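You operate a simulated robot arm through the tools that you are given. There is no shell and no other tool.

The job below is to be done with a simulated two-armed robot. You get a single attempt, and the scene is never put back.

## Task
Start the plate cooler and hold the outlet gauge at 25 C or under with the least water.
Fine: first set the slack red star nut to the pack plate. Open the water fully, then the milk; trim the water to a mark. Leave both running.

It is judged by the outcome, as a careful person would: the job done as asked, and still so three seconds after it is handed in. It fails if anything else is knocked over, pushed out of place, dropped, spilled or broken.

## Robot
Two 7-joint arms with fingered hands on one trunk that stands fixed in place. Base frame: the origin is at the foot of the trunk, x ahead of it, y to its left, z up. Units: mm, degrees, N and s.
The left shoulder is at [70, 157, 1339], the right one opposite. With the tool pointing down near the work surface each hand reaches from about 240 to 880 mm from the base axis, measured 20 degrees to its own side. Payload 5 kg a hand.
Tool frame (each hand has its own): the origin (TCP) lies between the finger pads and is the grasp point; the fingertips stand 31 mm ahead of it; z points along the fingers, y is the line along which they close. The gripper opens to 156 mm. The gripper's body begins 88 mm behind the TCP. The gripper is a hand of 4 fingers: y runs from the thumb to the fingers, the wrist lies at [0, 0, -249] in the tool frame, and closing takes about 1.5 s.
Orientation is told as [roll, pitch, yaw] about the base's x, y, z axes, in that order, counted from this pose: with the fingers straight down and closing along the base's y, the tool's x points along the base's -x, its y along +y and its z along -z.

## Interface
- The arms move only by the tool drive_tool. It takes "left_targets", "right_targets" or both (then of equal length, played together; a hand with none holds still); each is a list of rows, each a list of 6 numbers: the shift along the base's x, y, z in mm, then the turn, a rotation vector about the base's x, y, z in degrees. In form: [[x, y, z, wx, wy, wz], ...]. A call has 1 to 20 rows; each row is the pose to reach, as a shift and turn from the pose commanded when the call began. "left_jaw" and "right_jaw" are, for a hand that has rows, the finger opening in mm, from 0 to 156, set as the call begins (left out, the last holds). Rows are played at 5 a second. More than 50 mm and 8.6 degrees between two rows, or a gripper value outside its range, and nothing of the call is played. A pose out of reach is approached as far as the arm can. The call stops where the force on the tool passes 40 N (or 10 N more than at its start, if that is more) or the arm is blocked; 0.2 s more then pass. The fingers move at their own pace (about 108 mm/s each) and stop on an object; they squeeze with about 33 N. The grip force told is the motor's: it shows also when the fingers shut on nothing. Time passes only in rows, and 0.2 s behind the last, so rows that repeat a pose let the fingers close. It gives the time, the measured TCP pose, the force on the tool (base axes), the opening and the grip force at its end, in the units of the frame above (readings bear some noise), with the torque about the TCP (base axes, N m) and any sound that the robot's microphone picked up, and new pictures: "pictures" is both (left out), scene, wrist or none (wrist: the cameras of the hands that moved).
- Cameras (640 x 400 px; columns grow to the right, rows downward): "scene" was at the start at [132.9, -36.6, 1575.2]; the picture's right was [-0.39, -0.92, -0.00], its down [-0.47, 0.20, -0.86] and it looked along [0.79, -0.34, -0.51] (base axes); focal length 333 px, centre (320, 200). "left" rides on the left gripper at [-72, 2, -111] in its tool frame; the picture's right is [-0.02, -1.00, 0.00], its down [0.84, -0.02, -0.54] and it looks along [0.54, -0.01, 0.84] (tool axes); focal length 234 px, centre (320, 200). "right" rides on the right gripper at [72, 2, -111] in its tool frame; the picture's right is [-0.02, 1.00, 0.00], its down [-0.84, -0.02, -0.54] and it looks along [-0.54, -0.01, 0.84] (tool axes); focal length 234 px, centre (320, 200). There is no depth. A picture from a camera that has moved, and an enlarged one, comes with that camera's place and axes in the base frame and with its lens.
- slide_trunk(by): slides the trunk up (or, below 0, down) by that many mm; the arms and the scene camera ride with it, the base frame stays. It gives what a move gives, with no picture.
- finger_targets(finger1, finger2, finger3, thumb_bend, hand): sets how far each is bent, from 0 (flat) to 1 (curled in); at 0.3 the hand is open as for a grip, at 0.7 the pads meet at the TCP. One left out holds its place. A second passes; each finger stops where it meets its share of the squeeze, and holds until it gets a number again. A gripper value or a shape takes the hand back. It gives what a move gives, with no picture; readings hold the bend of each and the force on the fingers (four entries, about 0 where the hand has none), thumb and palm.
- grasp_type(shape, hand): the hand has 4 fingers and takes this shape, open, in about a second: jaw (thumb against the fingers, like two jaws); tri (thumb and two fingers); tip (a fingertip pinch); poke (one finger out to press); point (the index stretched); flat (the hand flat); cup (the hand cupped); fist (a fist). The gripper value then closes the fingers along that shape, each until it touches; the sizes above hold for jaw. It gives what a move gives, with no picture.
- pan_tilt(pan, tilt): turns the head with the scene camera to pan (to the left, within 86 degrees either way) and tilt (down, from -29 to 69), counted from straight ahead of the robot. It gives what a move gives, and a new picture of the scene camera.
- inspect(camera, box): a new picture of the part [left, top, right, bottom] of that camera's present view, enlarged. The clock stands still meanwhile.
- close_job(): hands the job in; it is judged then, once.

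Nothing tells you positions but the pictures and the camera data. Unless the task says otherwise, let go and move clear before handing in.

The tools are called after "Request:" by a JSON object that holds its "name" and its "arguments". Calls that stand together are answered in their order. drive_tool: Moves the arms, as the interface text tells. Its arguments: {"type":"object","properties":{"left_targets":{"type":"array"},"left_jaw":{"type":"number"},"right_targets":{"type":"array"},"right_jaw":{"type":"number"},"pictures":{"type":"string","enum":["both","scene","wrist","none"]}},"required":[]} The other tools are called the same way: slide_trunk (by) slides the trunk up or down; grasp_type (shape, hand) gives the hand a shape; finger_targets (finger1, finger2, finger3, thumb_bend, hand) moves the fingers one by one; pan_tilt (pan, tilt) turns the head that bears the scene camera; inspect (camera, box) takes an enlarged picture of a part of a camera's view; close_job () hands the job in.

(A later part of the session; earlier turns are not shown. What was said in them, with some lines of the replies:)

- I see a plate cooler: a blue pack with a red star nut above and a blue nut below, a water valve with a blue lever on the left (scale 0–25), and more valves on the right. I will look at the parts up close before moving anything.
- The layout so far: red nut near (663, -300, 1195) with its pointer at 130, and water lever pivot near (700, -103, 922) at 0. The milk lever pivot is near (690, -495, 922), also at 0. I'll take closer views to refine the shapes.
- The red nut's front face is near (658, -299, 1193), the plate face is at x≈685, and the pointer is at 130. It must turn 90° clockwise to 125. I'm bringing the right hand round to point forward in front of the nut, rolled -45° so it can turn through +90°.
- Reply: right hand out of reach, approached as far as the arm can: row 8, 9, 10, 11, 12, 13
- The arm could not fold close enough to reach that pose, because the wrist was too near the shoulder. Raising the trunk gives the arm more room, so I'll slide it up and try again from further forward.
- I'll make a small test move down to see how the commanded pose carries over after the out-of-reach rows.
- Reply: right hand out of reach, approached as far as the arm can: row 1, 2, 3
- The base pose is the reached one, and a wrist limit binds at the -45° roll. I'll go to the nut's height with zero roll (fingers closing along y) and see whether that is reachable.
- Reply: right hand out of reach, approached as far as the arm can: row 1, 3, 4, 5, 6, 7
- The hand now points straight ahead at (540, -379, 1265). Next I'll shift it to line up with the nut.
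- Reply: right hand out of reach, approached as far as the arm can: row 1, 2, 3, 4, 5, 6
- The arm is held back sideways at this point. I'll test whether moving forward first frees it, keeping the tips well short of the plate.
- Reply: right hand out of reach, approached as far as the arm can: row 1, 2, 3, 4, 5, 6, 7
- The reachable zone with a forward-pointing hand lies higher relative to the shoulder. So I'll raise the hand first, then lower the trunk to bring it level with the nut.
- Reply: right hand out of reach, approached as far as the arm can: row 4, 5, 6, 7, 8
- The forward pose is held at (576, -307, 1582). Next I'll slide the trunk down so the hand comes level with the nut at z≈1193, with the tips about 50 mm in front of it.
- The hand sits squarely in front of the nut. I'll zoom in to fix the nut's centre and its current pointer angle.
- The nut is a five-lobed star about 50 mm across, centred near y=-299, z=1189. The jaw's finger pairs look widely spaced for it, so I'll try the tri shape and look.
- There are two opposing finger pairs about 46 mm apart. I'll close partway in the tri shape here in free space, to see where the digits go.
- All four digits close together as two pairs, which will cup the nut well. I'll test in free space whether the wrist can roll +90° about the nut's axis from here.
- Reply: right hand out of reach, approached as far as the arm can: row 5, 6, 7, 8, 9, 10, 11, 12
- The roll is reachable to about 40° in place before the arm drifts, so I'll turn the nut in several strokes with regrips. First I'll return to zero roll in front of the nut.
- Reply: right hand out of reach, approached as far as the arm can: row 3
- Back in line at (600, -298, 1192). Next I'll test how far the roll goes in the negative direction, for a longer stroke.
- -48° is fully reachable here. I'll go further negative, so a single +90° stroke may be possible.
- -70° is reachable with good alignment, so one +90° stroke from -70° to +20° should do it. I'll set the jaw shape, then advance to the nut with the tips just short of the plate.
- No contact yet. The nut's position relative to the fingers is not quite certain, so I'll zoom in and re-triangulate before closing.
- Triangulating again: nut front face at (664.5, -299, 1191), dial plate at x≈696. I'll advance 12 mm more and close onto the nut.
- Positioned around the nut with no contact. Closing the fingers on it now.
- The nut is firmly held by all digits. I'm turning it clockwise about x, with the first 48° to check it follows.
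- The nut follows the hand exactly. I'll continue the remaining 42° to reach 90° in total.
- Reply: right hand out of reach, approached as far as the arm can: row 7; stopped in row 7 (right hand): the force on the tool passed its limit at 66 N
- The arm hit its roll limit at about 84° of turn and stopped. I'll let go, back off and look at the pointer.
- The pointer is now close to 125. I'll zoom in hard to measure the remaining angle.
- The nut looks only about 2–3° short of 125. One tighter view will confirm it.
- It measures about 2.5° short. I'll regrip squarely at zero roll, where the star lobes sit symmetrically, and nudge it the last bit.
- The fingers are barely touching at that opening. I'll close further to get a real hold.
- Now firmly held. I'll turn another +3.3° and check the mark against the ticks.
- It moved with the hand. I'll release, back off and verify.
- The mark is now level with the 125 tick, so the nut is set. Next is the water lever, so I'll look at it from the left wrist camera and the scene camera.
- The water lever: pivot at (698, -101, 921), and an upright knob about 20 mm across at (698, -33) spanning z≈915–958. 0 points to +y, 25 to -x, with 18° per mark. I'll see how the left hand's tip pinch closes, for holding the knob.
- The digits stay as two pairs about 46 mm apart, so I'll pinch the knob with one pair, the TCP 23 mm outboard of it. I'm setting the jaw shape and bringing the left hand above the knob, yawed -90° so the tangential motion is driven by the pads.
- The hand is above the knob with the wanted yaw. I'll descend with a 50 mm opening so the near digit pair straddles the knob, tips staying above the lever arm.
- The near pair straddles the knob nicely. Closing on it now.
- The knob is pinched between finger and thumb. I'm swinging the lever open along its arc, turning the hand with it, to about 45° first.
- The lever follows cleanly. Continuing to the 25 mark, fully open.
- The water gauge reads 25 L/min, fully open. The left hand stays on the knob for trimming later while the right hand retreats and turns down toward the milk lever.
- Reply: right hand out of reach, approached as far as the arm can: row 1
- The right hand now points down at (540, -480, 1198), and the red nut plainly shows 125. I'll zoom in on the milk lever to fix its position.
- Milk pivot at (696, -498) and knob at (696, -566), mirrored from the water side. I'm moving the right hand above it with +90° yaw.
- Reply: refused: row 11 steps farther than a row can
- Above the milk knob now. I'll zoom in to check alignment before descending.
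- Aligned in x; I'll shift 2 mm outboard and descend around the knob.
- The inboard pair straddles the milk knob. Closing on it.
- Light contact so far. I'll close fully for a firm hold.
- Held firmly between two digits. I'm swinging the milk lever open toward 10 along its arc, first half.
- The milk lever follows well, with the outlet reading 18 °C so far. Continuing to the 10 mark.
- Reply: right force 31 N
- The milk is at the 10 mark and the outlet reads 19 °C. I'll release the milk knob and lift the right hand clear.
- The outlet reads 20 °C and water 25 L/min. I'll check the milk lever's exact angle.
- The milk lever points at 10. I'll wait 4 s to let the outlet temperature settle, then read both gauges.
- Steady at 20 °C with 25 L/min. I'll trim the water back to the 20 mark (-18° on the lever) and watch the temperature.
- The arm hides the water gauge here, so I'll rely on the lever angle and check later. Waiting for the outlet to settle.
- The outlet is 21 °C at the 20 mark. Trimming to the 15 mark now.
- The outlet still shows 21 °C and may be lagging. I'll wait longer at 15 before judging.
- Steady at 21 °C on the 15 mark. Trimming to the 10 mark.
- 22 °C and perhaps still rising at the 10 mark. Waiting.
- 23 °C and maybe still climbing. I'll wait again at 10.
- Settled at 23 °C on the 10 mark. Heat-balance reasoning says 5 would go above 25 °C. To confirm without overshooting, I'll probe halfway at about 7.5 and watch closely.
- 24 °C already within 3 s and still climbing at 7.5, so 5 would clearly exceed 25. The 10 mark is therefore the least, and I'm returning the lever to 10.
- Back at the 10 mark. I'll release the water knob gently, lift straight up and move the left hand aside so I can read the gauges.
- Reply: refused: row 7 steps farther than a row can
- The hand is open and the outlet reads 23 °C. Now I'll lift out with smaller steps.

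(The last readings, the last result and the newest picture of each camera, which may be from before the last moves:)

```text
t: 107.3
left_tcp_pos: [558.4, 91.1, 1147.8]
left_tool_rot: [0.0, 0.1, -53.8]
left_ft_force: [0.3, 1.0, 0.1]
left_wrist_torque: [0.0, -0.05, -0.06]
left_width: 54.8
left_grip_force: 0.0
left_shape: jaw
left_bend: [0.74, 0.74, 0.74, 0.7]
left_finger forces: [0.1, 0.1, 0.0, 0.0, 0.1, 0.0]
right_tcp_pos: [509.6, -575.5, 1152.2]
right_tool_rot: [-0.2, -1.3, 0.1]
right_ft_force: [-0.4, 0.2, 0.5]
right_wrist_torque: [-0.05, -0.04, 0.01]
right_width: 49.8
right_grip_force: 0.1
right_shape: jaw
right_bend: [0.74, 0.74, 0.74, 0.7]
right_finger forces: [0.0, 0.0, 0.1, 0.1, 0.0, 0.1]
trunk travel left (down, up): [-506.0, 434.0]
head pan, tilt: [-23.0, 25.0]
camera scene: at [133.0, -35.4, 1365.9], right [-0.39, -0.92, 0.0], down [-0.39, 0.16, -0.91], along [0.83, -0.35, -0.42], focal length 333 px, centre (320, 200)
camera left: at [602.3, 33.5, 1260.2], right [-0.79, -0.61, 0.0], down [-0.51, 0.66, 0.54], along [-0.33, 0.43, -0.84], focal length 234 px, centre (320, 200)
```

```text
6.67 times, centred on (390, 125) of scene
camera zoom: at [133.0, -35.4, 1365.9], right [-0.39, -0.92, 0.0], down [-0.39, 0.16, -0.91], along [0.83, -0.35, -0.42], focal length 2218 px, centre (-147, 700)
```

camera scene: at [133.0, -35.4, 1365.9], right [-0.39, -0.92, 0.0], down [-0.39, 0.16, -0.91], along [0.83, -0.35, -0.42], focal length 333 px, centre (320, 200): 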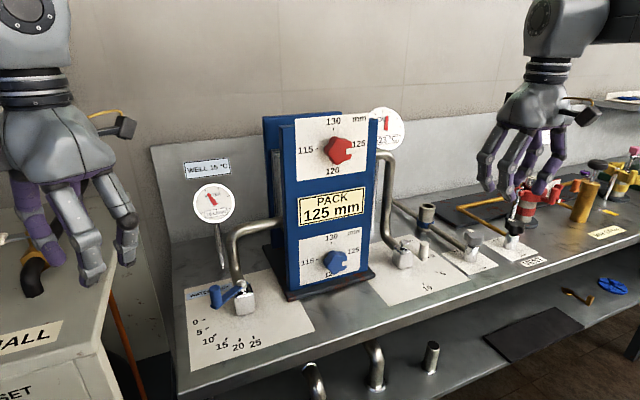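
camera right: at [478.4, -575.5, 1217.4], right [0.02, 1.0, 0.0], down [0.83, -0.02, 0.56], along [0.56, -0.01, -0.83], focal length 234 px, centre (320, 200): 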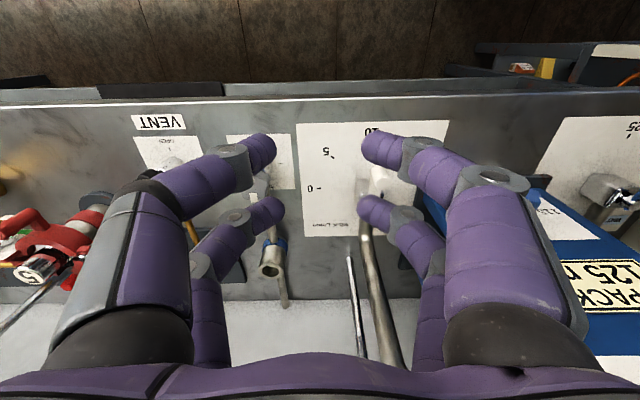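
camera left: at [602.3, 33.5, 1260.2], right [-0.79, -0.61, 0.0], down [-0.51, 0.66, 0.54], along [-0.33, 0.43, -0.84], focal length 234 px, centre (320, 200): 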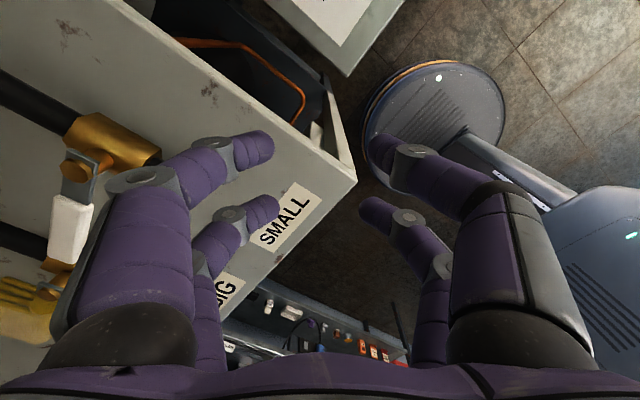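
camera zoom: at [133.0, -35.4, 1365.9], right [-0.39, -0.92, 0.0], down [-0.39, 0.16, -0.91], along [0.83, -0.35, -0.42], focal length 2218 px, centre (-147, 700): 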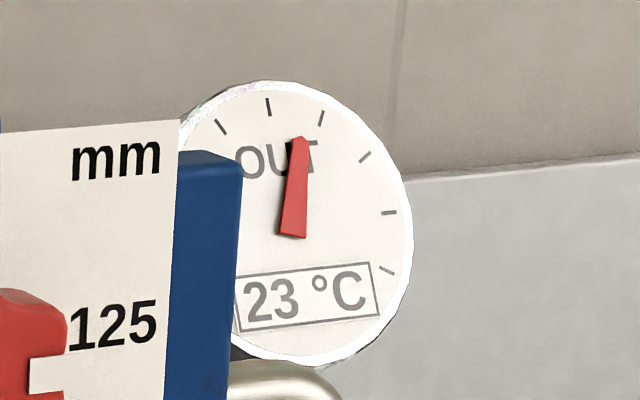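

The water gauge reads 10 L/min and the outlet 23 °C. As a last check I'll view the milk lever and the nut once more.

Request:
{"name": "inspect", "arguments": {"camera": "right", "box": [260, 90, 460, 230]}}

Request:
{"name": "inspect", "arguments": {"camera": "scene", "box": [385, 220, 465, 300]}}

Request:
{"name": "inspect", "arguments": {"camera": "scene", "box": [290, 110, 380, 180]}}

Request:
{"name": "inspect", "arguments": {"camera": "scene", "box": [185, 270, 285, 360]}}

```text
2.86 times, centred on (360, 160) of right
camera zoom: at [434.6, -572.8, 1262.2], right [0.02, 1.0, 0.0], down [0.83, -0.02, 0.56], along [0.56, -0.02, -0.83], focal length 669 px, centre (206, 314)
```

zoom: 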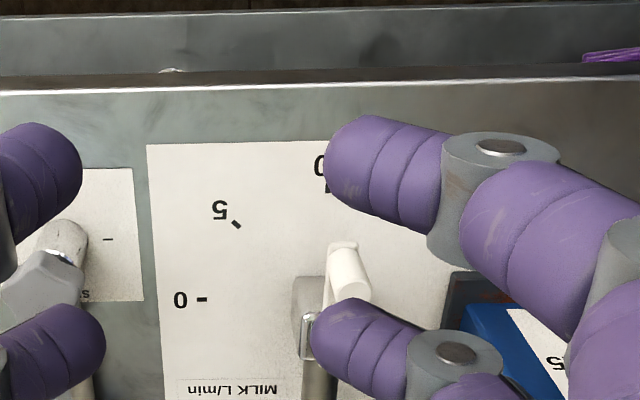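

```text
5.00 times, centred on (425, 260) of scene
camera zoom: at [133.0, -35.4, 1365.9], right [-0.39, -0.92, 0.0], down [-0.39, 0.16, -0.91], along [0.83, -0.35, -0.42], focal length 1664 px, centre (-205, -100)
```

zoom: 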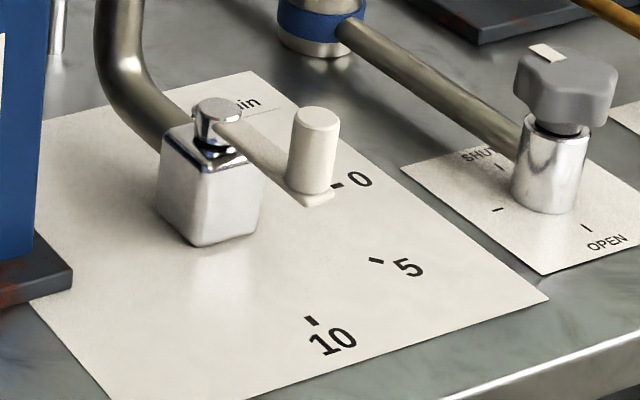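

```text
5.71 times, centred on (335, 145) of scene
camera zoom: at [133.0, -35.4, 1365.9], right [-0.39, -0.92, 0.0], down [-0.39, 0.16, -0.91], along [0.83, -0.35, -0.42], focal length 1901 px, centre (234, 514)
```

zoom: 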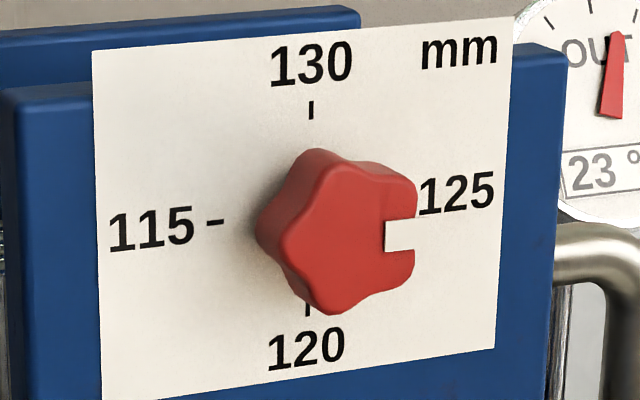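

```text
4.44 times, centred on (235, 315) of scene
camera zoom: at [133.0, -35.4, 1365.9], right [-0.39, -0.92, 0.0], down [-0.39, 0.16, -0.91], along [0.83, -0.35, -0.42], focal length 1479 px, centre (698, -311)
```

zoom: 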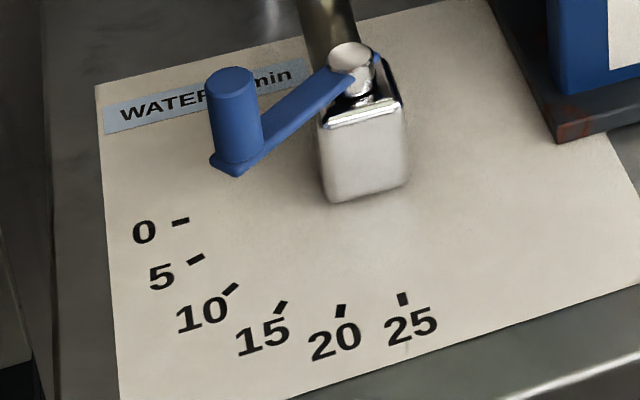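

The cooler is running as asked: the red nut sits at 125 to match the pack plate, and the milk lever is at 10. Water is at the 10 mark and 10 L/min on the gauge, and the outlet holds at 23 °C. Both hands are clear and nothing else was disturbed, so I'm handing in the job.

Request:
{"name": "close_job", "arguments": {}}

```text
The job is handed in.
```

The plate cooler is running with both flows left open, and the outlet gauge reads 23 °C with the water trimmed to the 10 mark.

- **Star nut:** the red nut was slack at 130. It now points to 125, matching the pack plate and the blue nut below it.
- **Opening order:** I opened the water fully to 25 L/min, then the milk fully to 10.
- **Trimming:** the outlet read 20 °C with water at 25, 21 °C at 20 and 15, and 23 °C at 10.
- **Why not 5:** I did not set the 5 mark itself. At about 7.5 the outlet had reached 24 °C within three seconds and was probably still climbing, so I judged that 5 would pass 25 °C and went back to 10.

Both hands have let go and are clear. I saw nothing knocked over, moved or spilled.
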